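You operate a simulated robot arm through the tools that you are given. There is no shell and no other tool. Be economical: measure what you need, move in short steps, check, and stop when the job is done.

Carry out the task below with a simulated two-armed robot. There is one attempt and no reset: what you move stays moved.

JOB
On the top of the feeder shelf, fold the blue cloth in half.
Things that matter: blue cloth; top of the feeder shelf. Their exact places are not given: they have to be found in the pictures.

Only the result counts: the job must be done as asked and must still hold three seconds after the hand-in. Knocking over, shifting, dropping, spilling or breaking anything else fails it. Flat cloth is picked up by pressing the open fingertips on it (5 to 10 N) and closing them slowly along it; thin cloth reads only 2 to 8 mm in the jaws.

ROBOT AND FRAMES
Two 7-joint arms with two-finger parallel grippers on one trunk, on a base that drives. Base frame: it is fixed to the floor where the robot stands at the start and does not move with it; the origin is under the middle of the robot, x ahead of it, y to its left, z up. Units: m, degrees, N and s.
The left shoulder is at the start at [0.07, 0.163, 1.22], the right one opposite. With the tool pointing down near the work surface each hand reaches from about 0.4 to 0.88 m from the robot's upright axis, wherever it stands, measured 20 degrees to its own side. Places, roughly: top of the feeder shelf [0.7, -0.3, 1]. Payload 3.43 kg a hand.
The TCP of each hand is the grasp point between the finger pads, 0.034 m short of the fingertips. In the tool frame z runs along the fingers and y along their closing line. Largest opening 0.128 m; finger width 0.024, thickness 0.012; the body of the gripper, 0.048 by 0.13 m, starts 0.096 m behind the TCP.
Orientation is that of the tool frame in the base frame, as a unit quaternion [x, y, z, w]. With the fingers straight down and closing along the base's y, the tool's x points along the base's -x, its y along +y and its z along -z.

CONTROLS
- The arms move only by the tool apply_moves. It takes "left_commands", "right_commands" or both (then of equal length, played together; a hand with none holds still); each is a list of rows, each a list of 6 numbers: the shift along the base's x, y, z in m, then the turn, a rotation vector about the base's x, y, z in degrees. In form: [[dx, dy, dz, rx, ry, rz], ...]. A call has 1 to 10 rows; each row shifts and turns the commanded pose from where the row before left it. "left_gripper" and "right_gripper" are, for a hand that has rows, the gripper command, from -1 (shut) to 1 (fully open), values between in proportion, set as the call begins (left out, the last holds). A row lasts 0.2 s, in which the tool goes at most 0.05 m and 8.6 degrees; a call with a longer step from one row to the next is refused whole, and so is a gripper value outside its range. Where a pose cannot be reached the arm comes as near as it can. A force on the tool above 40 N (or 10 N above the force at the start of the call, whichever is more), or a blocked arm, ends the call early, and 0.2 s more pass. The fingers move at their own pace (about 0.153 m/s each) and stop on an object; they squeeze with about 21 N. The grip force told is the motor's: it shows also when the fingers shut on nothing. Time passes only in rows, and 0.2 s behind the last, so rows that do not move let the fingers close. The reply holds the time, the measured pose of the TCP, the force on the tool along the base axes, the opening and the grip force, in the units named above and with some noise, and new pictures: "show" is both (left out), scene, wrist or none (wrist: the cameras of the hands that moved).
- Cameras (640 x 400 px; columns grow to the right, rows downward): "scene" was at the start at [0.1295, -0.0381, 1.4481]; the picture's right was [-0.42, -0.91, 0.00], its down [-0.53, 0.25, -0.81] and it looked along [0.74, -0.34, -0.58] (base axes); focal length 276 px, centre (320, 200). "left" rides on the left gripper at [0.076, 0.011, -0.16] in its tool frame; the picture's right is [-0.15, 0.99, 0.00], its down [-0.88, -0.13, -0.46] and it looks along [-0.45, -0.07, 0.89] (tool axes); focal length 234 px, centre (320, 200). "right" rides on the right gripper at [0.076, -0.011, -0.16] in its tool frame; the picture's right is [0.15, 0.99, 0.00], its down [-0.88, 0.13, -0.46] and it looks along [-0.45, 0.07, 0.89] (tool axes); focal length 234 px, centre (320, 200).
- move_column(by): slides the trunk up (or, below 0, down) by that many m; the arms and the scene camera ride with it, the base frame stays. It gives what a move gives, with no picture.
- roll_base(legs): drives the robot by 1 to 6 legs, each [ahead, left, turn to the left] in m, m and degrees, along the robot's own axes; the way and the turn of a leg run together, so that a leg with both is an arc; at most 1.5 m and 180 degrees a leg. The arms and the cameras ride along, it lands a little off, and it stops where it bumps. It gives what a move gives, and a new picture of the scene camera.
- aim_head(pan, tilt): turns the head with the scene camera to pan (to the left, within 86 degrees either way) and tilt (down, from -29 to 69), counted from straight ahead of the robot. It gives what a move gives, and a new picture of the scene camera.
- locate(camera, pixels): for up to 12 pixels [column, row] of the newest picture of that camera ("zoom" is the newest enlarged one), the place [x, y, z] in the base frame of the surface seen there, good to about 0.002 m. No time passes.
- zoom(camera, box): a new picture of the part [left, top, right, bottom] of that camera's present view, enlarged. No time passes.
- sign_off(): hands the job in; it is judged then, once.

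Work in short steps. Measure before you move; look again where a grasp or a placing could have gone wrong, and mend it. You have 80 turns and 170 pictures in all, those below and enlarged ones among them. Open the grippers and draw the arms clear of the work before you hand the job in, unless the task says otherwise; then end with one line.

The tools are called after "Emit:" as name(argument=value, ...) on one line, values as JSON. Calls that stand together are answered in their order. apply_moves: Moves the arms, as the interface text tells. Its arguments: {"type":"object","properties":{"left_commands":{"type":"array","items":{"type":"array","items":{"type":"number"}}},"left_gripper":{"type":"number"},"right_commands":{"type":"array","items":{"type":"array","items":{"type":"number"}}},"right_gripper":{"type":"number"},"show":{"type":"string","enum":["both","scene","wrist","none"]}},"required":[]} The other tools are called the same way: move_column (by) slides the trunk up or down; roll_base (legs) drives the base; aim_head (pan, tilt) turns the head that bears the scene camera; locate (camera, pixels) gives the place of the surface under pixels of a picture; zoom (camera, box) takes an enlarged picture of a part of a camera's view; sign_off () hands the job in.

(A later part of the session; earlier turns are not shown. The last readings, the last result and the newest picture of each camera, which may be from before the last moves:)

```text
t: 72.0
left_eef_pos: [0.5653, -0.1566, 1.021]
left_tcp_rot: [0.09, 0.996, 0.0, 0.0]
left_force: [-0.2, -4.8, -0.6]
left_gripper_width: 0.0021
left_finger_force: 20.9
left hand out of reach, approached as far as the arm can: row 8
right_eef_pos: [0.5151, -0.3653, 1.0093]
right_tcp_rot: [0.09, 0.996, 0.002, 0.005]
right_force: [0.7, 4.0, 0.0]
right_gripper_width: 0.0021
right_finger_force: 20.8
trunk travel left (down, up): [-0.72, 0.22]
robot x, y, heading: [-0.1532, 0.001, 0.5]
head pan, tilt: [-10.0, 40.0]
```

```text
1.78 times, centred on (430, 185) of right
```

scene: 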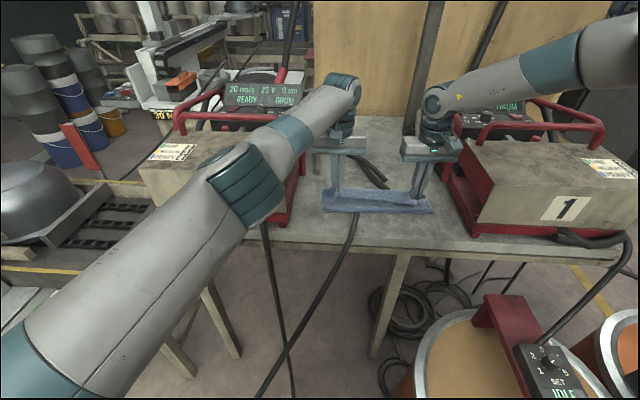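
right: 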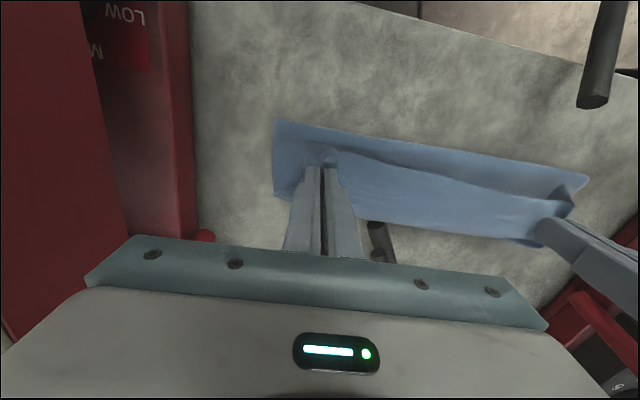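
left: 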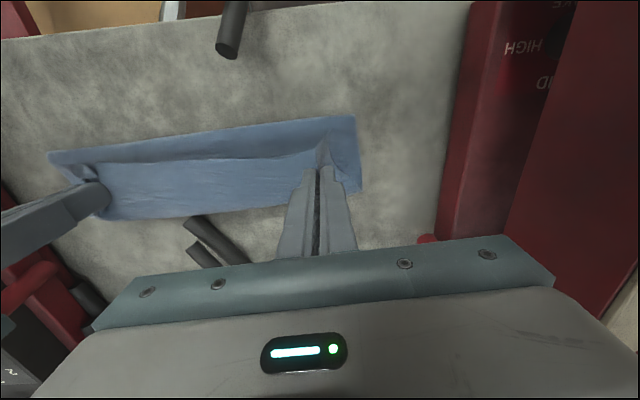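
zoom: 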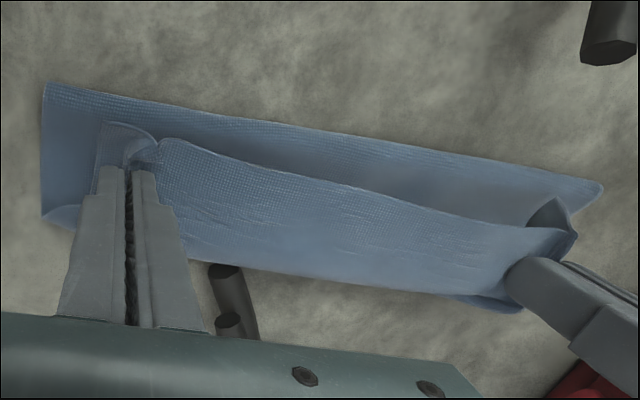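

The hem is real: the near 5 cm turns back at about x=0.57, because the fingers hold 2–3 cm inside the edge. I bring the hands back up and over, then lower at x≈0.50 so that the near edge lies flat as a single layer with the slack bulging behind it. Then I can regrip right at the edge.

Emit:
apply_moves(left_commands=[[-0.004, 0.001, 0.02, 0, 0, 0], [-0.008, 0.002, 0.02, 0, 0, 0], [-0.014, 0.003, 0.02, 0, 0, 0], [-0.016, 0.004, 0.012, 0, 0, 0], [-0.016, 0.004, 0.005, 0, 0, 0], [-0.012, 0.002, 0, 0, 0, 0], [0, 0, 0, 0, 0, 0]], right_commands=[[-0.004, 0.001, 0.02, 0, 0, 0], [-0.008, 0.002, 0.02, 0, 0, 0], [-0.014, 0.003, 0.02, 0, 0, 0], [-0.016, 0.004, 0.02, 0, 0, 0], [-0.016, 0.004, 0.01, 0, 0, 0], [-0.008, 0.002, 0, 0, 0, 0], [0, 0, 0, 0, 0, 0]], show="none")

Emit:
apply_moves(left_commands=[[0, 0, -0.015, 0, 0, 0], [0, 0, -0.015, 0, 0, 0], [0, 0, -0.015, 0, 0, 0], [0, 0, -0.015, 0, 0, 0], [0, 0, -0.015, 0, 0, 0], [0, 0, -0.015, 0, 0, 0], [0, 0, 0, 0, 0, 0]], right_commands=[[0, 0, -0.015, 0, 0, 0], [0, 0, -0.015, 0, 0, 0], [0, 0, -0.015, 0, 0, 0], [0, 0, -0.015, 0, 0, 0], [0, 0, -0.015, 0, 0, 0], [0, 0, -0.015, 0, 0, 0], [0, 0, 0, 0, 0, 0]])

Emit:
zoom(camera="scene", box=[300, 130, 460, 230])

```text
t: 73.6
left_eef_pos: [0.4937, -0.1371, 1.0976]
left_tcp_rot: [0.09, 0.996, 0.001, 0.0]
left_force: [-0.8, -5.3, 0.0]
left_gripper_width: 0.0021
left_finger_force: 20.9
right_eef_pos: [0.4498, -0.3506, 1.0996]
right_tcp_rot: [0.09, 0.996, 0.002, 0.005]
right_force: [1.8, 5.1, 0.0]
right_gripper_width: 0.0023
right_finger_force: 20.6
trunk travel left (down, up): [-0.72, 0.22]
robot x, y, heading: [-0.1525, 0.0035, 0.5]
head pan, tilt: [-10.0, 40.0]
```

```text
t: 75.2
left_eef_pos: [0.493, -0.1392, 1.0087]
left_tcp_rot: [0.09, 0.996, 0.0, 0.0]
left_force: [0.1, -1.9, -0.1]
left_gripper_width: 0.0023
left_finger_force: 20.8
right_eef_pos: [0.4472, -0.3492, 1.0084]
right_tcp_rot: [0.091, 0.996, 0.001, 0.006]
right_force: [0.2, 1.7, 0.1]
right_gripper_width: 0.0023
right_finger_force: 21.2
trunk travel left (down, up): [-0.72, 0.22]
robot x, y, heading: [-0.1537, 0.0013, 0.5]
head pan, tilt: [-10.0, 40.0]
```

scene: 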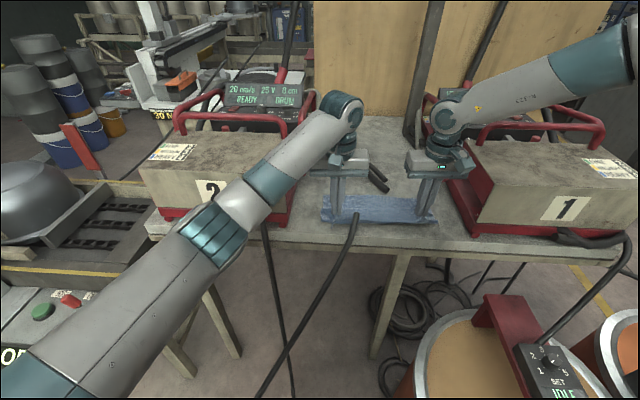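
right: 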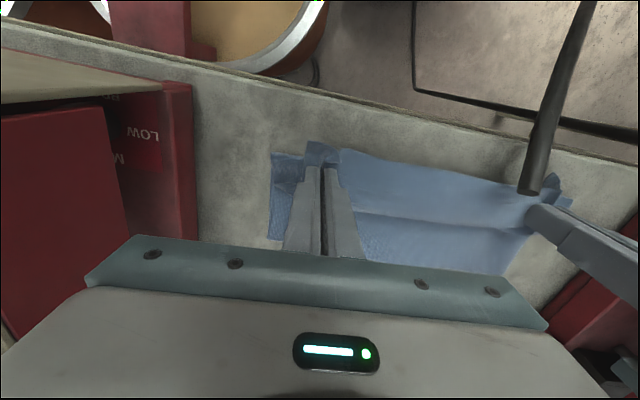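
left: 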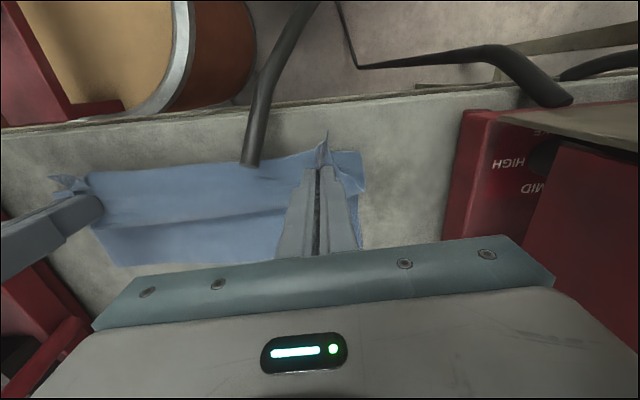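

```text
4.00 times, centred on (380, 180) of scene
```

zoom: 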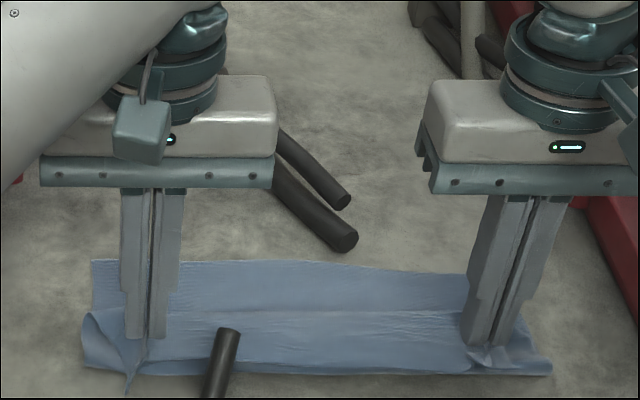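

The near edge is about 2 cm above the table. I check the cloth's profile before setting it down.

Emit:
locate(camera="left", pixels=[[200, 168], [200, 180], [200, 190], [200, 200], [200, 208], [200, 214], [200, 222], [200, 235], [200, 250], [200, 258], [340, 155], [362, 190]])

```text
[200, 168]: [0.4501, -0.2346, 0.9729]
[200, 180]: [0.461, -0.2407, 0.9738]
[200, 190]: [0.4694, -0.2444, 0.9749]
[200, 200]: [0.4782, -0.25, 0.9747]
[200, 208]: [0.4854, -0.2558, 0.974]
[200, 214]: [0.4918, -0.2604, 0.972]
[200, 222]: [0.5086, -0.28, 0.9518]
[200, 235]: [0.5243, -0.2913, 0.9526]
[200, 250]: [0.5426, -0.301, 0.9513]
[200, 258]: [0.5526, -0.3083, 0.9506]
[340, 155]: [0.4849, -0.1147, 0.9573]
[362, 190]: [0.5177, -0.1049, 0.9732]
```

Nothing shows in front of the near edge at x≈0.45, so the hidden fold lies behind x≈0.47 and the front 2 cm of the strip will rest on the bare table. I set it down 8 mm nearer, open the fingers and rise.

Emit:
apply_moves(left_commands=[[-0.004, 0.001, -0.006, 0, 0, 0], [-0.004, 0.001, -0.006, 0, 0, 0], [0, 0, -0.004, 0, 0, 0], [0, 0, 0, 0, 0, 0]], right_commands=[[-0.004, 0.001, -0.006, 0, 0, 0], [-0.004, 0.001, -0.006, 0, 0, 0], [0, 0, -0.004, 0, 0, 0], [0, 0, 0, 0, 0, 0]], show="none")

Emit:
apply_moves(left_commands=[[0, 0, 0, 0, 0, 0], [0, 0, 0, 0, 0, 0], [0, 0, 0.01, 0, 0, 0], [0, 0, 0.02, 0, 0, 0], [0, 0, 0.02, 0, 0, 0], [0, 0, 0, 0, 0, 0]], right_commands=[[0, 0, 0, 0, 0, 0], [0, 0, 0, 0, 0, 0], [0, 0, 0.01, 0, 0, 0], [0, 0, 0.02, 0, 0, 0], [0, 0, 0.02, 0, 0, 0], [0, 0, 0, 0, 0, 0]], left_gripper=-0.55, right_gripper=-0.55)

Emit:
zoom(camera="scene", box=[300, 130, 460, 230])

```text
t: 76.2
left_eef_pos: [0.4862, -0.1353, 0.9928]
left_tcp_rot: [0.09, 0.996, 0.0, 0.0]
left_force: [-0.8, -4.0, -0.4]
left_gripper_width: 0.0022
left_finger_force: 20.9
right_eef_pos: [0.4416, -0.3474, 0.9933]
right_tcp_rot: [0.089, 0.996, 0.002, 0.007]
right_force: [1.7, 4.6, 0.8]
right_gripper_width: 0.0021
right_finger_force: 21.0
trunk travel left (down, up): [-0.72, 0.22]
robot x, y, heading: [-0.1525, 0.0057, 0.2]
head pan, tilt: [-10.0, 40.0]
```

```text
t: 77.6
left_eef_pos: [0.4867, -0.1367, 1.0429]
left_tcp_rot: [0.09, 0.996, 0.0, -0.001]
left_force: [0.8, -0.2, -0.9]
left_gripper_width: 0.0285
left_finger_force: 0.1
right_eef_pos: [0.4411, -0.3497, 1.0429]
right_tcp_rot: [0.09, 0.996, 0.001, 0.005]
right_force: [0.1, -0.1, -0.3]
right_gripper_width: 0.0288
right_finger_force: 0.0
trunk travel left (down, up): [-0.72, 0.22]
robot x, y, heading: [-0.1535, 0.0051, 0.3]
head pan, tilt: [-10.0, 40.0]
```

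scene: 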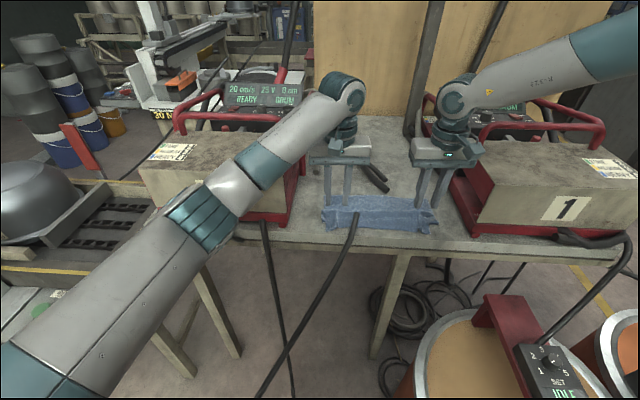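
right: 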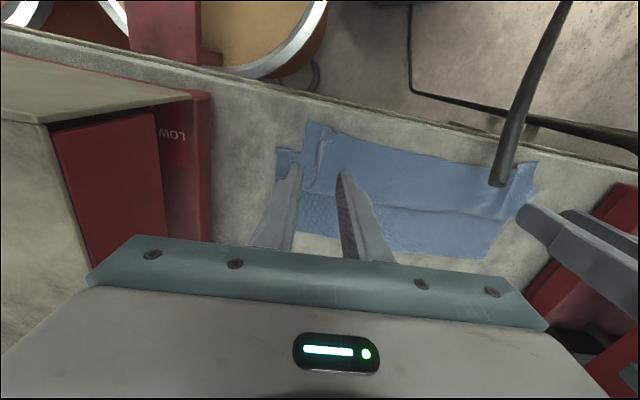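
left: 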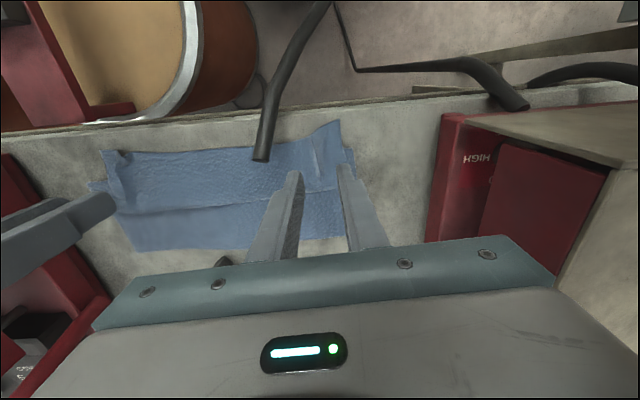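

```text
4.00 times, centred on (380, 180) of scene
```

zoom: 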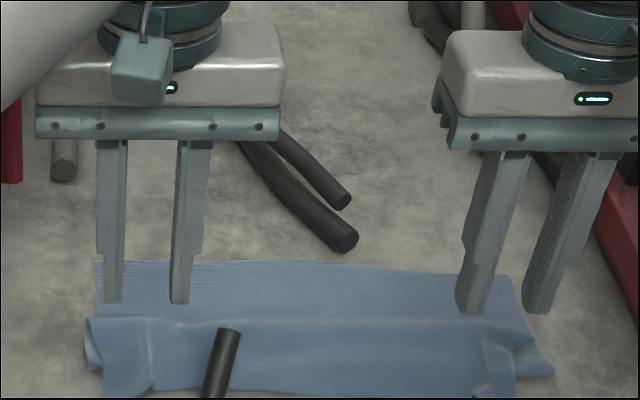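

Released: the near strip spread out and lies flat in front. I look at the whole cloth and measure its outline.

Emit:
zoom(camera="scene", box=[300, 180, 460, 280])

Emit:
locate(camera="left", pixels=[[340, 122], [345, 160], [318, 140], [200, 148], [110, 155], [200, 165], [200, 190], [200, 205], [200, 212], [200, 245], [140, 248], [95, 188]])

Emit:
locate(camera="right", pixels=[[310, 124], [320, 150], [305, 185], [280, 155], [400, 148], [520, 168], [535, 165], [490, 255], [400, 200], [400, 210], [340, 135]])

```text
4.00 times, centred on (380, 230) of scene
```

zoom: 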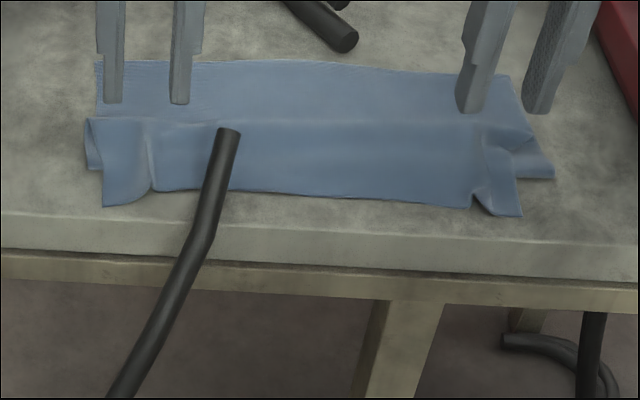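

```text
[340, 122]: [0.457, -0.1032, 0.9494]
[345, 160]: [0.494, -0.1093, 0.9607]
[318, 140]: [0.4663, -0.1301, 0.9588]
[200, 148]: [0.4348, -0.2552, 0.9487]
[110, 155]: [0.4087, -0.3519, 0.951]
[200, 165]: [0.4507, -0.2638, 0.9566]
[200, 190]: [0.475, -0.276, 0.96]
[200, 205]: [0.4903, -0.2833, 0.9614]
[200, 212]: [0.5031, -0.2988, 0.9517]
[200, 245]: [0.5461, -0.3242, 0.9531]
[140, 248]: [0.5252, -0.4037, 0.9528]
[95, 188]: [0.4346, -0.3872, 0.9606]
```

```text
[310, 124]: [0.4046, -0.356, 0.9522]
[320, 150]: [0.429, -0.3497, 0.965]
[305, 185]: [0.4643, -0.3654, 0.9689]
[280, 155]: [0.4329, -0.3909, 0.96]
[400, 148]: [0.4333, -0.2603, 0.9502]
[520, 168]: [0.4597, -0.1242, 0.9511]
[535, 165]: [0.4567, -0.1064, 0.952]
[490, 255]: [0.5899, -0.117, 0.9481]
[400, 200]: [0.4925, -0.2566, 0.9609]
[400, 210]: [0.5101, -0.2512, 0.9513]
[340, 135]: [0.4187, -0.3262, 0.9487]
```

The near edge now lies as a single layer on bare table from (0.457,-0.103) to (0.405,-0.356). I move over it with only about 10 mm of finger overlap, keeping the left fingers clear of the cable at y≈-0.168.

Emit:
apply_moves(left_commands=[[-0.011, 0.002, 0, 0, 0, 0], [-0.011, 0.002, 0, 0, 0, 0], [-0.011, 0.002, 0, 0, 0, 0], [0, 0, -0.02, 0, 0, 0], [0, 0, -0.015, 0, 0, 0], [0, 0, 0, 0, 0, 0]], right_commands=[[-0.011, 0.005, 0, 0, 0, 0], [-0.01, 0.005, 0, 0, 0, 0], [-0.01, 0.005, 0, 0, 0, 0], [0, 0, -0.02, 0, 0, 0], [0, 0, -0.015, 0, 0, 0], [0, 0, 0, 0, 0, 0]], left_gripper=-0.53, right_gripper=-0.53, show="wrist")

```text
t: 79.0
left_eef_pos: [0.4535, -0.1325, 1.0083]
left_tcp_rot: [0.089, 0.996, 0.0, 0.0]
left_force: [0.0, 0.1, -0.2]
left_gripper_width: 0.0302
left_finger_force: 0.0
right_eef_pos: [0.4097, -0.3351, 1.0103]
right_tcp_rot: [0.089, 0.996, 0.001, 0.006]
right_force: [0.2, 0.0, -0.1]
right_gripper_width: 0.0302
right_finger_force: 0.0
trunk travel left (down, up): [-0.72, 0.22]
robot x, y, heading: [-0.1525, 0.0034, 0.1]
head pan, tilt: [-10.0, 40.0]
```

right: 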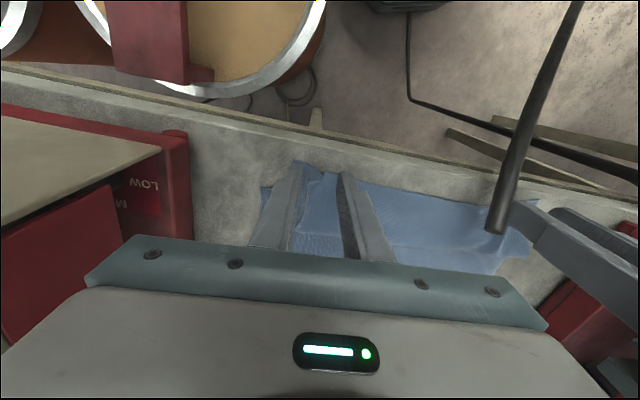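
left: 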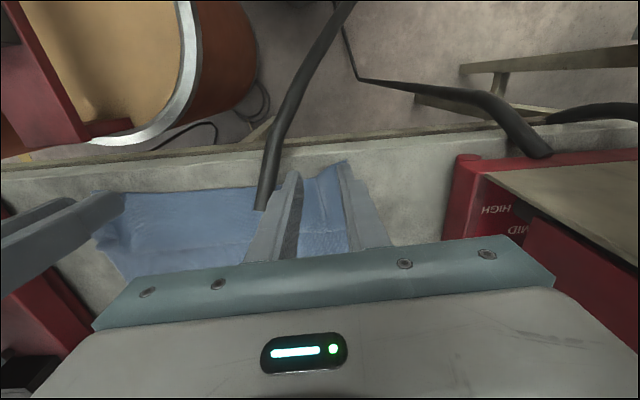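

The fingers straddle the edge. I check the edge positions between the fingers once more.

Emit:
locate(camera="left", pixels=[[345, 163], [325, 173], [312, 180], [345, 185], [262, 205]])

Emit:
locate(camera="right", pixels=[[300, 163], [325, 175], [335, 172], [360, 182], [320, 190]])

```text
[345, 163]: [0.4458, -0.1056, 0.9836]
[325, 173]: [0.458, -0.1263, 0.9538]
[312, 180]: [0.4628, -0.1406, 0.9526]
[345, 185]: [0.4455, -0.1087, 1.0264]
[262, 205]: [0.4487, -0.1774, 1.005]
```

```text
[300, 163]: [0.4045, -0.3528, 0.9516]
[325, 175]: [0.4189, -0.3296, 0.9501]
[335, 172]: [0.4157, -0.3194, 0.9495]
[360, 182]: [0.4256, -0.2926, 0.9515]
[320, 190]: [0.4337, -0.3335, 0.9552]
```

Overlap is slim, so I shift the left 4 mm and the right 6 mm inward and creep down to contact.

Emit:
apply_moves(left_commands=[[0.004, 0, -0.01, 0, 0, 0], [0, 0, -0.008, 0, 0, 0], [0, 0, -0.003, 0, 0, 0], [0, 0, -0.0015, 0, 0, 0], [0, 0, 0, 0, 0, 0]], right_commands=[[0.006, 0, -0.01, 0, 0, 0], [0, 0, -0.009, 0, 0, 0], [0, 0, -0.003, 0, 0, 0], [0, 0, -0.0015, 0, 0, 0], [0, 0, 0, 0, 0, 0]], show="none")

```text
t: 80.2
left_eef_pos: [0.4572, -0.1297, 0.986]
left_tcp_rot: [0.09, 0.996, 0.0, 0.0]
left_force: [-0.1, -0.2, 0.2]
left_gripper_width: 0.03
left_finger_force: 0.0
right_eef_pos: [0.415, -0.3343, 0.9862]
right_tcp_rot: [0.089, 0.996, 0.001, 0.005]
right_force: [0.2, 0.3, -0.8]
right_gripper_width: 0.0305
right_finger_force: 0.1
trunk travel left (down, up): [-0.72, 0.22]
robot x, y, heading: [-0.1548, 0.0044, 0.5]
head pan, tilt: [-10.0, 40.0]
```

No contact yet; I go down another 1 mm or so on each, in fine steps.

Emit:
apply_moves(left_commands=[[0, 0, -0.0008, 0, 0, 0], [0, 0, -0.0006, 0, 0, 0], [0, 0, 0, 0, 0, 0]], right_commands=[[0, 0, -0.0008, 0, 0, 0], [0, 0, -0.0006, 0, 0, 0], [0, 0, 0, 0, 0, 0]], show="none")

```text
t: 81.0
left_eef_pos: [0.4564, -0.1309, 0.9856]
left_tcp_rot: [0.089, 0.996, 0.0, 0.001]
left_force: [3.3, -0.1, 11.1]
left_gripper_width: 0.03
left_finger_force: 0.2
right_eef_pos: [0.4154, -0.3324, 0.9854]
right_tcp_rot: [0.09, 0.996, 0.001, 0.006]
right_force: [0.2, 0.0, 1.9]
right_gripper_width: 0.0301
right_finger_force: 0.3
trunk travel left (down, up): [-0.72, 0.22]
robot x, y, heading: [-0.1592, 0.0044, 0.4]
head pan, tilt: [-10.0, 40.0]
```

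Left presses with 11 N, so I close it stepwise first, then handle the right one.

Emit:
apply_moves(left_commands=[[0, 0, 0, 0, 0, 0], [0, 0, 0, 0, 0, 0]], left_gripper=-0.65, show="none")

Emit:
apply_moves(left_commands=[[0, 0, 0, 0, 0, 0], [0, 0, 0, 0, 0, 0]], left_gripper=-0.8, show="none")

Emit:
apply_moves(left_commands=[[0, 0, 0, 0, 0, 0], [0, 0, 0, 0, 0, 0], [0, 0, 0.002, 0, 0, 0]], left_gripper=-1, show="wrist")

Emit:
apply_moves(right_commands=[[0, 0, -0.0004, 0, 0, 0], [0, 0, 0, 0, 0, 0]], show="none")

```text
t: 81.6
left_eef_pos: [0.4551, -0.1313, 0.9855]
left_tcp_rot: [0.091, 0.996, 0.0, 0.0]
left_force: [2.3, -2.0, 15.0]
left_gripper_width: 0.0217
left_finger_force: 0.0
right_eef_pos: [0.4141, -0.333, 0.9876]
right_tcp_rot: [0.09, 0.996, 0.001, 0.005]
right_force: [0.3, -0.6, 2.9]
right_gripper_width: 0.03
right_finger_force: 0.1
trunk travel left (down, up): [-0.72, 0.22]
robot x, y, heading: [-0.155, 0.0093, 0.3]
head pan, tilt: [-10.0, 40.0]
```

```text
t: 82.2
left_eef_pos: [0.4557, -0.1317, 0.9857]
left_tcp_rot: [0.09, 0.996, 0.0, 0.0]
left_force: [0.9, -1.4, 16.5]
left_gripper_width: 0.0109
left_finger_force: 0.1
right_eef_pos: [0.4144, -0.3338, 0.9854]
right_tcp_rot: [0.09, 0.996, 0.001, 0.006]
right_force: [0.4, 0.9, 1.3]
right_gripper_width: 0.0301
right_finger_force: 0.0
trunk travel left (down, up): [-0.72, 0.22]
robot x, y, heading: [-0.155, 0.0024, 0.6]
head pan, tilt: [-10.0, 40.0]
```

```text
t: 83.0
left_eef_pos: [0.4559, -0.1307, 0.9868]
left_tcp_rot: [0.089, 0.996, 0.001, 0.0]
left_force: [-1.1, -2.2, 6.9]
left_gripper_width: 0.0028
left_finger_force: 21.0
right_eef_pos: [0.4139, -0.3343, 0.9865]
right_tcp_rot: [0.09, 0.996, 0.002, 0.006]
right_force: [0.4, 0.3, 3.4]
right_gripper_width: 0.0301
right_finger_force: 0.0
trunk travel left (down, up): [-0.72, 0.22]
robot x, y, heading: [-0.1562, 0.0015, 0.3]
head pan, tilt: [-10.0, 40.0]
```

left: 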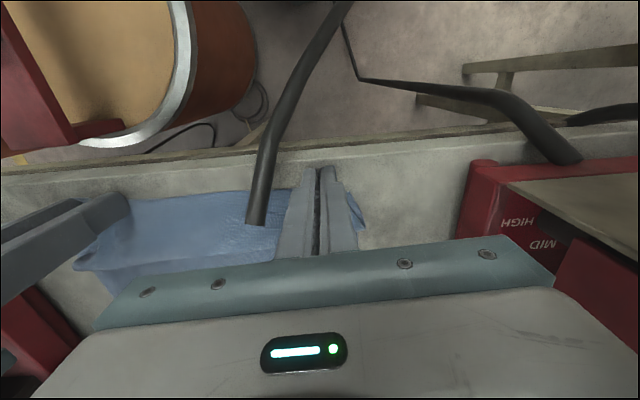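

```text
t: 83.6
left_eef_pos: [0.4561, -0.131, 0.9849]
left_tcp_rot: [0.091, 0.996, 0.0, 0.0]
left_force: [0.0, -0.4, 1.0]
left_gripper_width: 0.0024
left_finger_force: 20.9
right_eef_pos: [0.4153, -0.3327, 0.9863]
right_tcp_rot: [0.09, 0.996, 0.001, 0.007]
right_force: [-1.7, 0.7, 9.6]
right_gripper_width: 0.0303
right_finger_force: 0.1
trunk travel left (down, up): [-0.72, 0.22]
robot x, y, heading: [-0.1545, 0.0066, 0.3]
head pan, tilt: [-10.0, 40.0]
```

The left holds 2.4 mm of cloth and the right presses with about 10 N. I close the right stepwise.

Emit:
apply_moves(right_commands=[[0, 0, 0, 0, 0, 0], [0, 0, 0, 0, 0, 0]], right_gripper=-0.65, show="none")

Emit:
apply_moves(right_commands=[[0, 0, 0, 0, 0, 0], [0, 0, 0, 0, 0, 0]], right_gripper=-0.8, show="none")

Emit:
apply_moves(right_commands=[[0, 0, 0, 0, 0, 0], [0, 0, 0, 0, 0, 0], [0, 0, 0.002, 0, 0, 0]], right_gripper=-1, show="wrist")

```text
t: 84.2
left_eef_pos: [0.4563, -0.1322, 0.9858]
left_tcp_rot: [0.09, 0.996, 0.001, 0.0]
left_force: [1.3, -0.1, 0.8]
left_gripper_width: 0.0026
left_finger_force: 21.1
right_eef_pos: [0.415, -0.3336, 0.9859]
right_tcp_rot: [0.09, 0.996, 0.001, 0.007]
right_force: [0.5, 1.2, 11.9]
right_gripper_width: 0.0217
right_finger_force: 0.0
trunk travel left (down, up): [-0.72, 0.22]
robot x, y, heading: [-0.1532, 0.0022, 0.6]
head pan, tilt: [-10.0, 40.0]
```

```text
t: 84.8
left_eef_pos: [0.4574, -0.1308, 0.986]
left_tcp_rot: [0.089, 0.996, 0.0, 0.0]
left_force: [0.6, -1.3, 0.1]
left_gripper_width: 0.0024
left_finger_force: 21.0
right_eef_pos: [0.4158, -0.3332, 0.9851]
right_tcp_rot: [0.09, 0.996, 0.001, 0.006]
right_force: [1.8, 1.7, 12.2]
right_gripper_width: 0.0121
right_finger_force: 0.0
trunk travel left (down, up): [-0.72, 0.22]
robot x, y, heading: [-0.1541, 0.0034, 0.7]
head pan, tilt: [-10.0, 40.0]
```

```text
t: 85.6
left_eef_pos: [0.4562, -0.1299, 0.9853]
left_tcp_rot: [0.089, 0.996, 0.0, 0.0]
left_force: [-1.5, -3.5, 0.5]
left_gripper_width: 0.0024
left_finger_force: 20.7
right_eef_pos: [0.415, -0.3348, 0.9854]
right_tcp_rot: [0.09, 0.996, 0.001, 0.006]
right_force: [1.2, 4.7, 4.4]
right_gripper_width: 0.0024
right_finger_force: 20.9
trunk travel left (down, up): [-0.72, 0.22]
robot x, y, heading: [-0.1559, 0.0027, 0.4]
head pan, tilt: [-10.0, 40.0]
```

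right: 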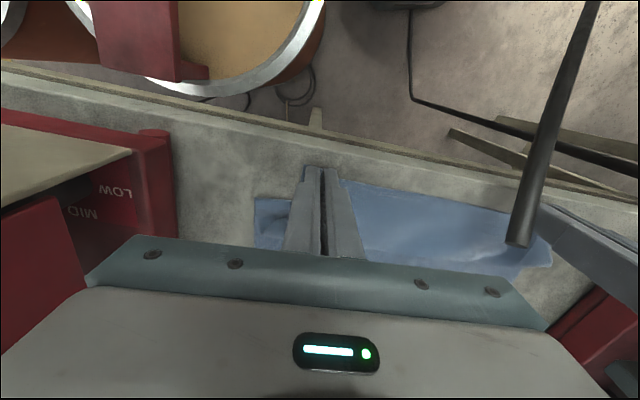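

Both hold the edge. I rise 1 cm, move forward 4 cm to pass under and clear of the cable tip, then rise.

Emit:
apply_moves(left_commands=[[0, -0.001, 0.008, 0, 0, 0], [0.013, -0.003, 0.002, 0, 0, 0], [0.013, -0.003, 0.0, 0, 0, 0], [0.014, -0.003, 0.004, 0, 0, 0], [0.006, 0, 0.018, 0, 0, 0], [0.004, 0, 0.02, 0, 0, 0], [0.004, 0, 0.02, 0, 0, 0], [0.004, 0, 0.02, 0, 0, 0], [0, 0, 0, 0, 0, 0]], right_commands=[[0, 0.001, 0.008, 0, 0, 0], [0.013, -0.003, 0.002, 0, 0, 0], [0.013, -0.003, 0.0, 0, 0, 0], [0.014, -0.003, 0.004, 0, 0, 0], [0.006, 0, 0.018, 0, 0, 0], [0.004, 0, 0.02, 0, 0, 0], [0.004, 0, 0.02, 0, 0, 0], [0.004, 0, 0.02, 0, 0, 0], [0, 0, 0, 0, 0, 0]])

Emit:
zoom(camera="scene", box=[300, 140, 460, 240])

```text
t: 87.6
left_eef_pos: [0.5139, -0.1415, 1.0771]
left_tcp_rot: [0.089, 0.996, 0.0, 0.0]
left_force: [-0.5, -1.9, -0.6]
left_gripper_width: 0.0026
left_finger_force: 20.7
right_eef_pos: [0.4715, -0.3406, 1.0807]
right_tcp_rot: [0.089, 0.996, 0.001, 0.006]
right_force: [1.5, 0.9, 0.2]
right_gripper_width: 0.0024
right_finger_force: 20.8
trunk travel left (down, up): [-0.72, 0.22]
robot x, y, heading: [-0.1521, 0.0054, 0.6]
head pan, tilt: [-10.0, 40.0]
```

scene: 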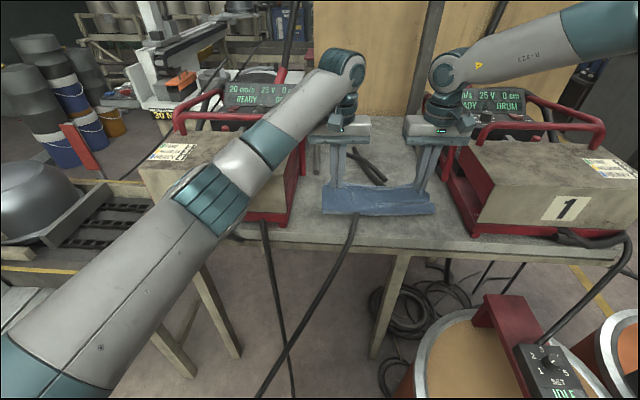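
right: 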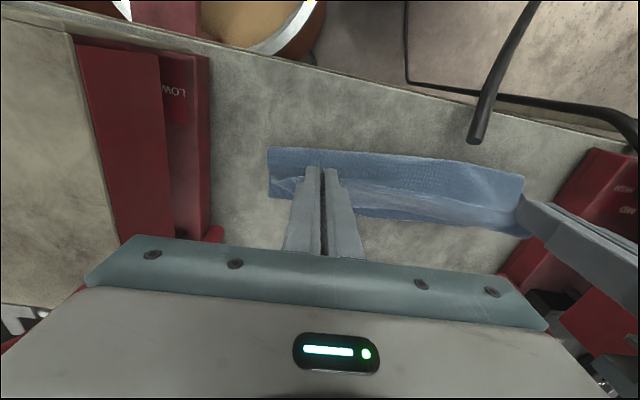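
left: 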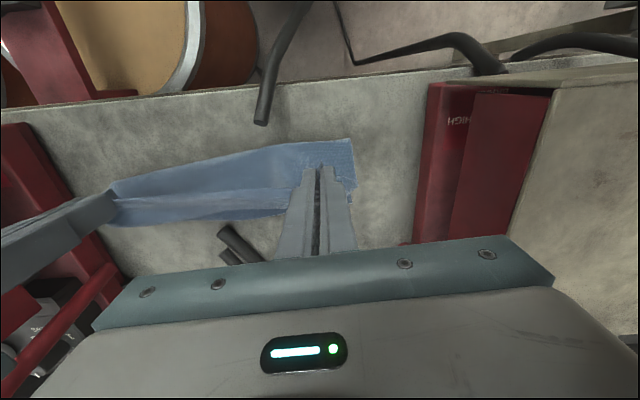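

```text
4.00 times, centred on (380, 190) of scene
```

zoom: 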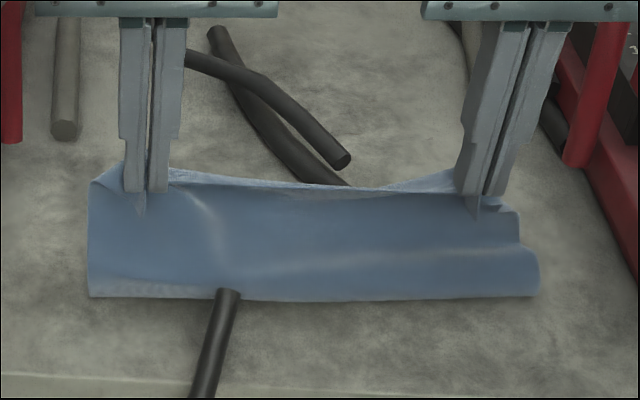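

Now it is a clean single sheet standing up with the edge on top. I locate the far edge and the front fold before laying down.

Emit:
locate(camera="left", pixels=[[140, 222], [180, 220], [220, 216], [260, 212], [180, 205], [352, 145], [352, 185], [290, 145], [200, 165]])

Emit:
locate(camera="right", pixels=[[275, 193], [380, 212], [430, 222], [480, 228], [510, 232], [268, 155], [400, 157], [520, 178]])

Emit:
locate(camera="zoom", pixels=[[95, 293], [180, 290], [350, 298], [530, 290], [350, 185], [300, 183]])

```text
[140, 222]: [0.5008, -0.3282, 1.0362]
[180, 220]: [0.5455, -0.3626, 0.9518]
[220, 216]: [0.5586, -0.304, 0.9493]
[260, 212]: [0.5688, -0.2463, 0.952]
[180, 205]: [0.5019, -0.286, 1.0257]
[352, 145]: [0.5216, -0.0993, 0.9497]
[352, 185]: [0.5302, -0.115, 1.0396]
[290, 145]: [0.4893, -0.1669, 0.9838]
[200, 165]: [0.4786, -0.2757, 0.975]
```

```text
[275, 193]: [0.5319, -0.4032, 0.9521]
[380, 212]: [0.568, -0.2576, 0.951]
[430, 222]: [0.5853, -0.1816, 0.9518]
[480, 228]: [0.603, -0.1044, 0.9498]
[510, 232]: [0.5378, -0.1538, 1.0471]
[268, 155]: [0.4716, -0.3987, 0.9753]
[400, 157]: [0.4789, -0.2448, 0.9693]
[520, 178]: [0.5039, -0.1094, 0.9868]
```

```text
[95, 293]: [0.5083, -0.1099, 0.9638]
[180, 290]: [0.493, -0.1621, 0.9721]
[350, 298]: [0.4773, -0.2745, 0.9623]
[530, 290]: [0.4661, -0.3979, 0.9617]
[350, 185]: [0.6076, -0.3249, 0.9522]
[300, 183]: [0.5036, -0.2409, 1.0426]
```

The far edge runs from about (0.60,-0.12) to (0.532,-0.403). I lay the near edge onto it in an arc, aiming 8 mm short at the grips.

Emit:
apply_moves(left_commands=[[0.014, -0.003, -0.004, 0, 0, 0], [0.014, -0.003, -0.008, 0, 0, 0], [0.012, -0.002, -0.012, 0, 0, 0], [0.01, -0.002, -0.014, 0, 0, 0], [0.008, -0.001, -0.014, 0, 0, 0], [0.006, -0.001, -0.014, 0, 0, 0], [0.004, -0.001, -0.012, 0, 0, 0], [0, 0, 0, 0, 0, 0]], right_commands=[[0.013, -0.003, -0.004, 0, 0, 0], [0.013, -0.003, -0.008, 0, 0, 0], [0.012, -0.002, -0.012, 0, 0, 0], [0.01, -0.002, -0.014, 0, 0, 0], [0.008, -0.002, -0.014, 0, 0, 0], [0.005, -0.001, -0.014, 0, 0, 0], [0.004, -0.001, -0.012, 0, 0, 0], [0, 0, 0, 0, 0, 0]])

Emit:
zoom(camera="scene", box=[300, 140, 460, 240])

```text
t: 89.4
left_eef_pos: [0.5694, -0.1528, 1.0114]
left_tcp_rot: [0.09, 0.996, -0.002, 0.001]
left_force: [-0.3, -1.1, -0.4]
left_gripper_width: 0.0025
left_finger_force: 21.1
left hand out of reach, approached as far as the arm can: row 5, 6, 7
right_eef_pos: [0.5392, -0.3538, 0.999]
right_tcp_rot: [0.09, 0.996, 0.001, 0.005]
right_force: [0.7, 1.5, 0.6]
right_gripper_width: 0.0023
right_finger_force: 20.3
trunk travel left (down, up): [-0.72, 0.22]
robot x, y, heading: [-0.152, 0.0048, 0.3]
head pan, tilt: [-10.0, 40.0]
```

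scene: 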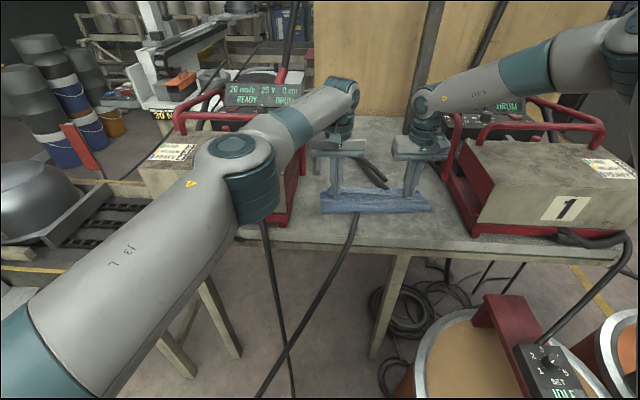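
right: 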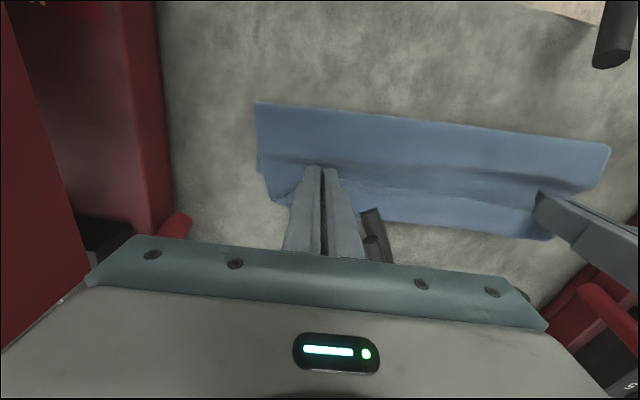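
left: 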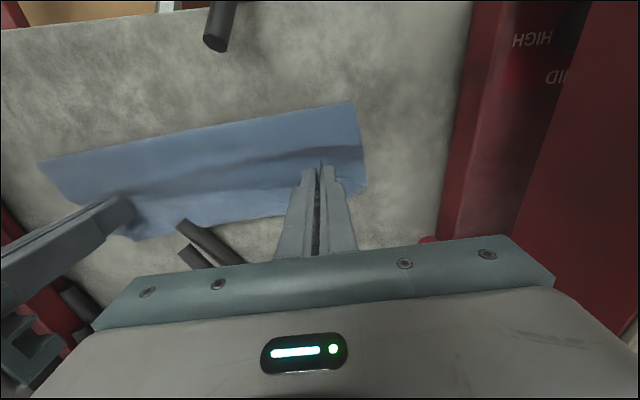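

```text
4.00 times, centred on (380, 190) of scene
```

zoom: 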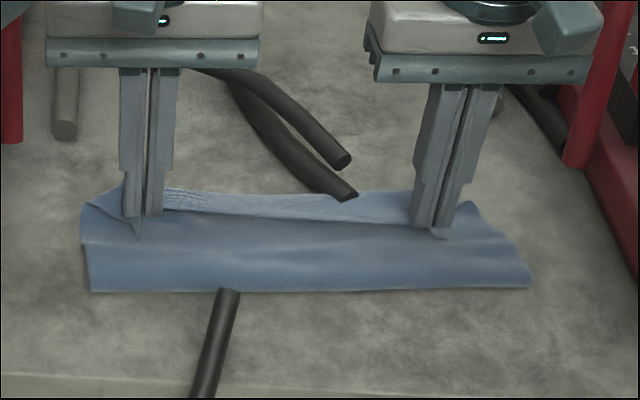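

The left arm is at its limit 1.5 cm above the cloth, but over the far edge. I measure the profile to see where the near edge and far edge are.

Emit:
locate(camera="left", pixels=[[220, 128], [220, 145], [220, 158], [220, 164], [220, 175], [220, 190], [220, 205], [220, 218], [360, 110], [365, 185], [130, 238], [45, 165]])

Emit:
locate(camera="right", pixels=[[420, 125], [420, 145], [420, 162], [420, 175], [420, 190], [420, 205], [420, 222], [258, 105], [262, 170], [275, 195], [545, 235], [608, 150]])

Emit:
zoom(camera="right", box=[240, 80, 640, 270])

```text
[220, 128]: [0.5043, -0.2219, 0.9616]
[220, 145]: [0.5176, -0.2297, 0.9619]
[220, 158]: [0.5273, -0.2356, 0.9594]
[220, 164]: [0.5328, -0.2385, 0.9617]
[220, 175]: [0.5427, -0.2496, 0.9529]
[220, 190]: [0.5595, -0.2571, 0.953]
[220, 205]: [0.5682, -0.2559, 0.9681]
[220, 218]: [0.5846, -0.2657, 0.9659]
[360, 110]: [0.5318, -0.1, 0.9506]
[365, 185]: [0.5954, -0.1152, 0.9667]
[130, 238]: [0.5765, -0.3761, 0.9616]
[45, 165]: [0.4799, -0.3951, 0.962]
```

```text
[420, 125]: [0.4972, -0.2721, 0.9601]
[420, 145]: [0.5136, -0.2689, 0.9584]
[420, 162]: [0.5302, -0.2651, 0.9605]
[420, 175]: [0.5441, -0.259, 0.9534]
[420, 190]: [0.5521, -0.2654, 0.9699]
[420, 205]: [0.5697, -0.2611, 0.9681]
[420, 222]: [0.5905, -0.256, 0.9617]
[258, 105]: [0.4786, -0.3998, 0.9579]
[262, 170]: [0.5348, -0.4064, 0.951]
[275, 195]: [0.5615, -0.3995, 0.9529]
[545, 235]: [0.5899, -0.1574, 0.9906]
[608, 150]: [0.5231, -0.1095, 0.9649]
```

```text
1.60 times, centred on (440, 175) of right
```

zoom: 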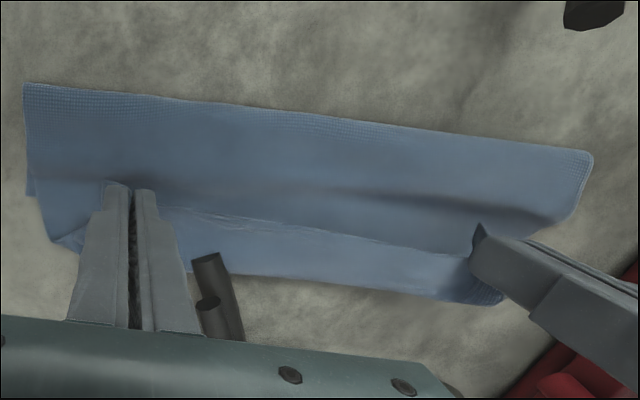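

A 4 cm hem has formed again because my fingers close along the edge and the stiff cloth leaves them pointing forward. I will put the near edge back down on bare table as before, then regrip it with the hands turned 90°, clamping across the edge, so the cloth leaves the fingertips downward.

Emit:
apply_moves(left_commands=[[-0.006, 0.001, 0.018, 0, 0, 0], [-0.012, 0.002, 0.018, 0, 0, 0], [-0.016, 0.003, 0.018, 0, 0, 0], [-0.018, 0.003, 0.014, 0, 0, 0], [-0.018, 0.003, 0.008, 0, 0, 0], [-0.015, 0.003, 0, 0, 0, 0], [-0.004, 0, -0.02, 0, 0, 0], [-0.002, 0, -0.02, 0, 0, 0], [0, 0, -0.02, 0, 0, 0], [0, 0, 0, 0, 0, 0]], right_commands=[[-0.009, 0.001, 0.018, 0, 0, 0], [-0.014, 0.002, 0.018, 0, 0, 0], [-0.018, 0.003, 0.018, 0, 0, 0], [-0.02, 0.003, 0.018, 0, 0, 0], [-0.02, 0.003, 0.01, 0, 0, 0], [-0.018, 0.003, 0.004, 0, 0, 0], [-0.006, 0, -0.02, 0, 0, 0], [0, 0, -0.02, 0, 0, 0], [0, 0, -0.02, 0, 0, 0], [0, 0, 0, 0, 0, 0]], show="wrist")

```text
t: 91.6
left_eef_pos: [0.4781, -0.136, 1.0271]
left_tcp_rot: [0.089, 0.996, 0.0, 0.0]
left_force: [-1.7, -7.3, 0.5]
left_gripper_width: 0.0027
left_finger_force: 20.9
right_eef_pos: [0.4342, -0.3398, 1.0254]
right_tcp_rot: [0.089, 0.996, 0.001, 0.007]
right_force: [2.5, 7.3, 0.2]
right_gripper_width: 0.0022
right_finger_force: 21.3
trunk travel left (down, up): [-0.72, 0.22]
robot x, y, heading: [-0.1569, 0.002, 0.4]
head pan, tilt: [-10.0, 40.0]
```

right: 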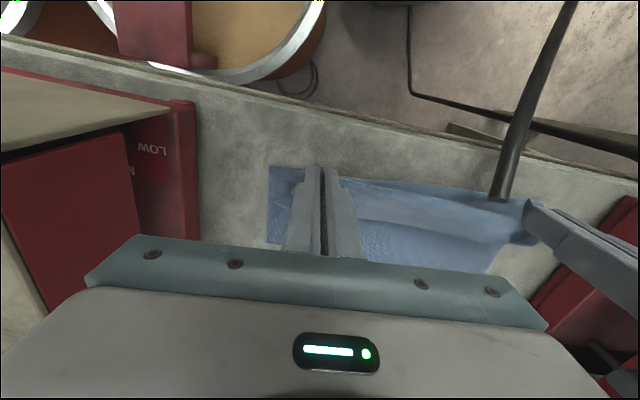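
left: 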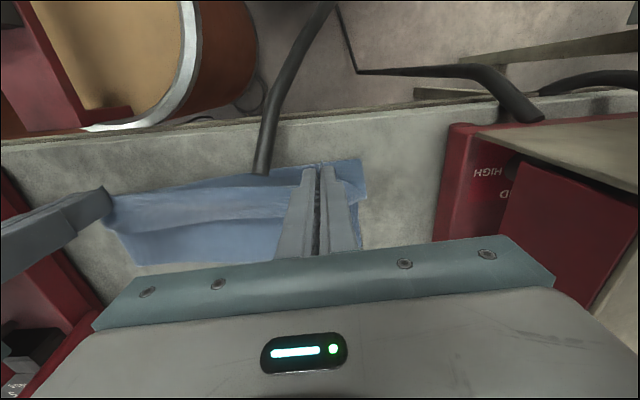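

I lower to the table while easing the sideways pull, then slide 2.5 cm towards me under the cable tip so the edge lies ahead of the fold.

Emit:
apply_moves(left_commands=[[0, -0.001, -0.015, 0, 0, 0], [0, -0.001, -0.013, 0, 0, 0], [-0.004, 0, -0.005, 0, 0, 0], [-0.007, 0.001, 0, 0, 0, 0], [-0.007, 0.001, 0, 0, 0, 0], [-0.006, 0.001, 0, 0, 0, 0], [0, 0, 0, 0, 0, 0]], right_commands=[[0, 0.001, -0.015, 0, 0, 0], [0, 0.001, -0.013, 0, 0, 0], [-0.004, 0, -0.004, 0, 0, 0], [-0.007, 0.001, 0, 0, 0, 0], [-0.007, 0.001, 0, 0, 0, 0], [-0.006, 0.001, 0, 0, 0, 0], [0, 0, 0, 0, 0, 0]], show="none")

Emit:
apply_moves(left_commands=[[0, 0, 0, 0, 0, 0], [0, 0, 0, 0, 0, 0], [0, 0, 0.015, 0, 0, 0], [0, 0, 0.03, 0, 0, 0], [0, 0, 0.03, 0, 0, 0], [0, 0, 0.03, 0, 0, 0], [0, 0, 0, 0, 0, 0]], right_commands=[[0, 0, 0, 0, 0, 0], [0, 0, 0, 0, 0, 0], [0, 0, 0.015, 0, 0, 0], [0, 0, 0.03, 0, 0, 0], [0, 0, 0.03, 0, 0, 0], [0, 0, 0.03, 0, 0, 0], [0, 0, 0, 0, 0, 0]], left_gripper=-0.6, right_gripper=-0.6, show="wrist")

Emit:
zoom(camera="scene", box=[300, 150, 460, 250])

```text
t: 93.2
left_eef_pos: [0.4563, -0.1339, 0.9921]
left_tcp_rot: [0.089, 0.996, 0.0, 0.0]
left_force: [-2.3, -3.2, 0.5]
left_gripper_width: 0.0026
left_finger_force: 21.2
right_eef_pos: [0.4108, -0.3349, 0.9944]
right_tcp_rot: [0.09, 0.996, 0.002, 0.004]
right_force: [0.7, 3.5, 1.1]
right_gripper_width: 0.0023
right_finger_force: 20.8
trunk travel left (down, up): [-0.72, 0.22]
robot x, y, heading: [-0.1521, 0.0037, 0.4]
head pan, tilt: [-10.0, 40.0]
```

```text
t: 94.8
left_eef_pos: [0.4562, -0.1368, 1.0991]
left_tcp_rot: [0.09, 0.996, -0.001, -0.001]
left_force: [0.4, -0.3, 1.0]
left_gripper_width: 0.0255
left_finger_force: 0.0
right_eef_pos: [0.4108, -0.332, 1.101]
right_tcp_rot: [0.089, 0.996, 0.001, 0.005]
right_force: [-0.6, 0.0, -0.2]
right_gripper_width: 0.0254
right_finger_force: 0.0
trunk travel left (down, up): [-0.72, 0.22]
robot x, y, heading: [-0.1573, 0.0088, 0.2]
head pan, tilt: [-10.0, 40.0]
```

right: 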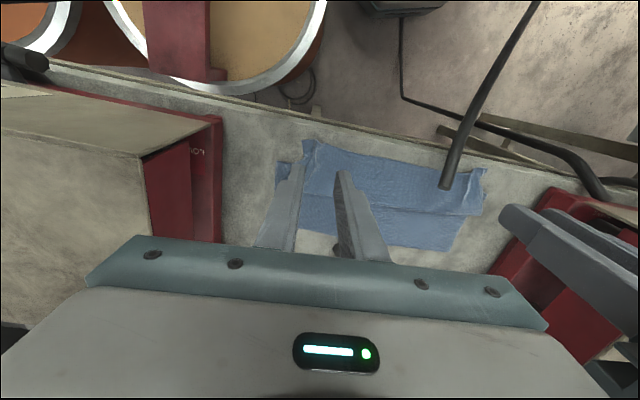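
left: 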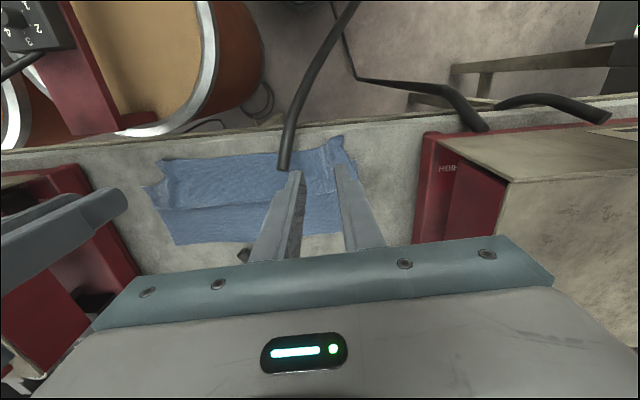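

```text
4.00 times, centred on (380, 200) of scene
```

zoom: 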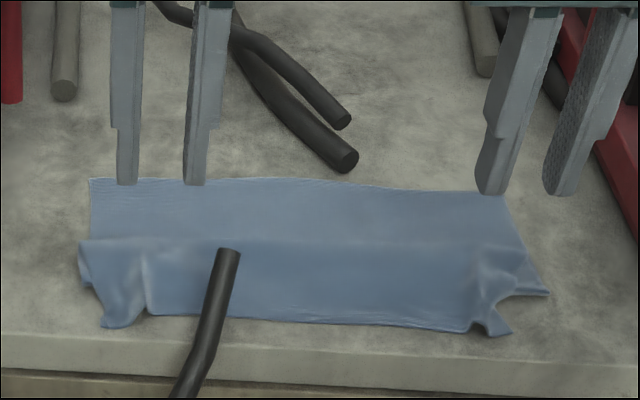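

The near edge lies flat in front again. I now rotate both hands 90° inward at this height for the clamp-style grip.

Emit:
apply_moves(left_commands=[[0, 0, 0.01, 0, 0, 8.5], [0, 0, 0, 0, 0, 8.5], [0, 0, 0, 0, 0, 8.5], [0, 0, 0, 0, 0, 8.5], [0, 0, 0, 0, 0, 8.5], [0, 0, 0, 0, 0, 8.5], [0, 0, 0, 0, 0, 8.5], [0, 0, 0, 0, 0, 8.5], [0, 0, 0, 0, 0, 8.5], [0, 0, 0, 0, 0, 8.5]], right_commands=[[0, 0, 0.01, 0, 0, -8.5], [0, 0, 0, 0, 0, -8.5], [0, 0, 0, 0, 0, -8.5], [0, 0, 0, 0, 0, -8.5], [0, 0, 0, 0, 0, -8.5], [0, 0, 0, 0, 0, -8.5], [0, 0, 0, 0, 0, -8.5], [0, 0, 0, 0, 0, -8.5], [0, 0, 0, 0, 0, -8.5], [0, 0, 0, 0, 0, -8.5]], show="none")

Emit:
apply_moves(left_commands=[[0, 0, 0, 0, 0, 4], [0, 0, 0, 0, 0, 0]], right_commands=[[0, 0, 0, 0, 0, -5], [0, 0, 0, 0, 0, 0]])

```text
t: 97.0
left_eef_pos: [0.4543, -0.1356, 1.1089]
left_tcp_rot: [-0.607, 0.795, 0.0, 0.001]
left_force: [-0.3, -0.1, 0.1]
left_gripper_width: 0.0254
left_finger_force: 0.0
right_eef_pos: [0.4091, -0.3345, 1.1086]
right_tcp_rot: [0.74, 0.672, -0.003, 0.005]
right_force: [0.0, -0.2, 0.3]
right_gripper_width: 0.0255
right_finger_force: 0.0
trunk travel left (down, up): [-0.72, 0.22]
robot x, y, heading: [-0.1534, 0.0063, 0.6]
head pan, tilt: [-10.0, 40.0]
```

```text
t: 97.6
left_eef_pos: [0.4546, -0.1361, 1.1087]
left_tcp_rot: [-0.634, 0.773, 0.001, 0.0]
left_force: [0.5, -0.3, 0.0]
left_gripper_width: 0.0255
left_finger_force: 0.0
right_eef_pos: [0.4094, -0.3348, 1.1078]
right_tcp_rot: [0.769, 0.639, -0.003, 0.005]
right_force: [0.6, -0.3, -0.3]
right_gripper_width: 0.0255
right_finger_force: 0.0
trunk travel left (down, up): [-0.72, 0.22]
robot x, y, heading: [-0.1528, 0.0036, 0.7]
head pan, tilt: [-10.0, 40.0]
```

scene: 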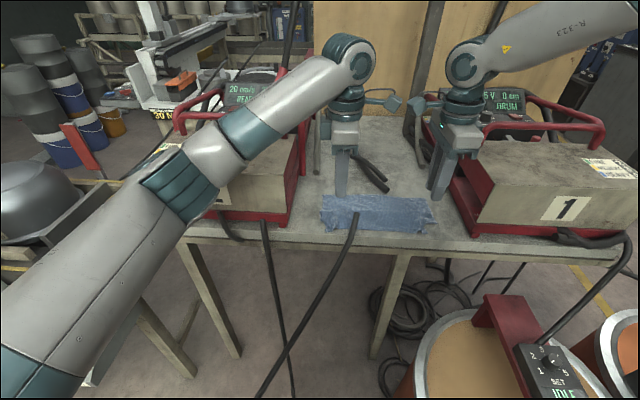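
right: 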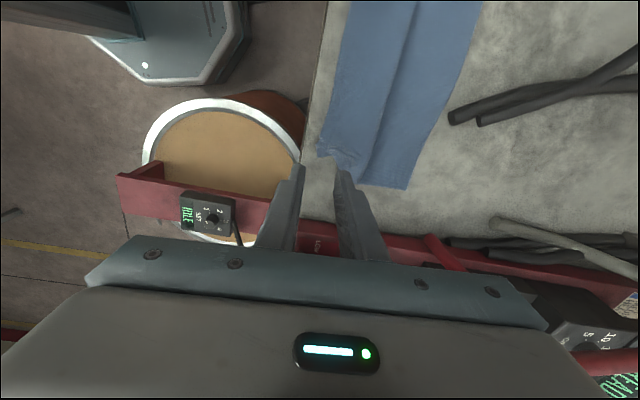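
left: 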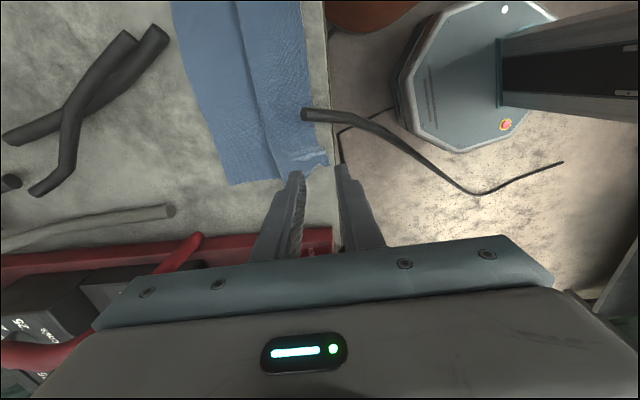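

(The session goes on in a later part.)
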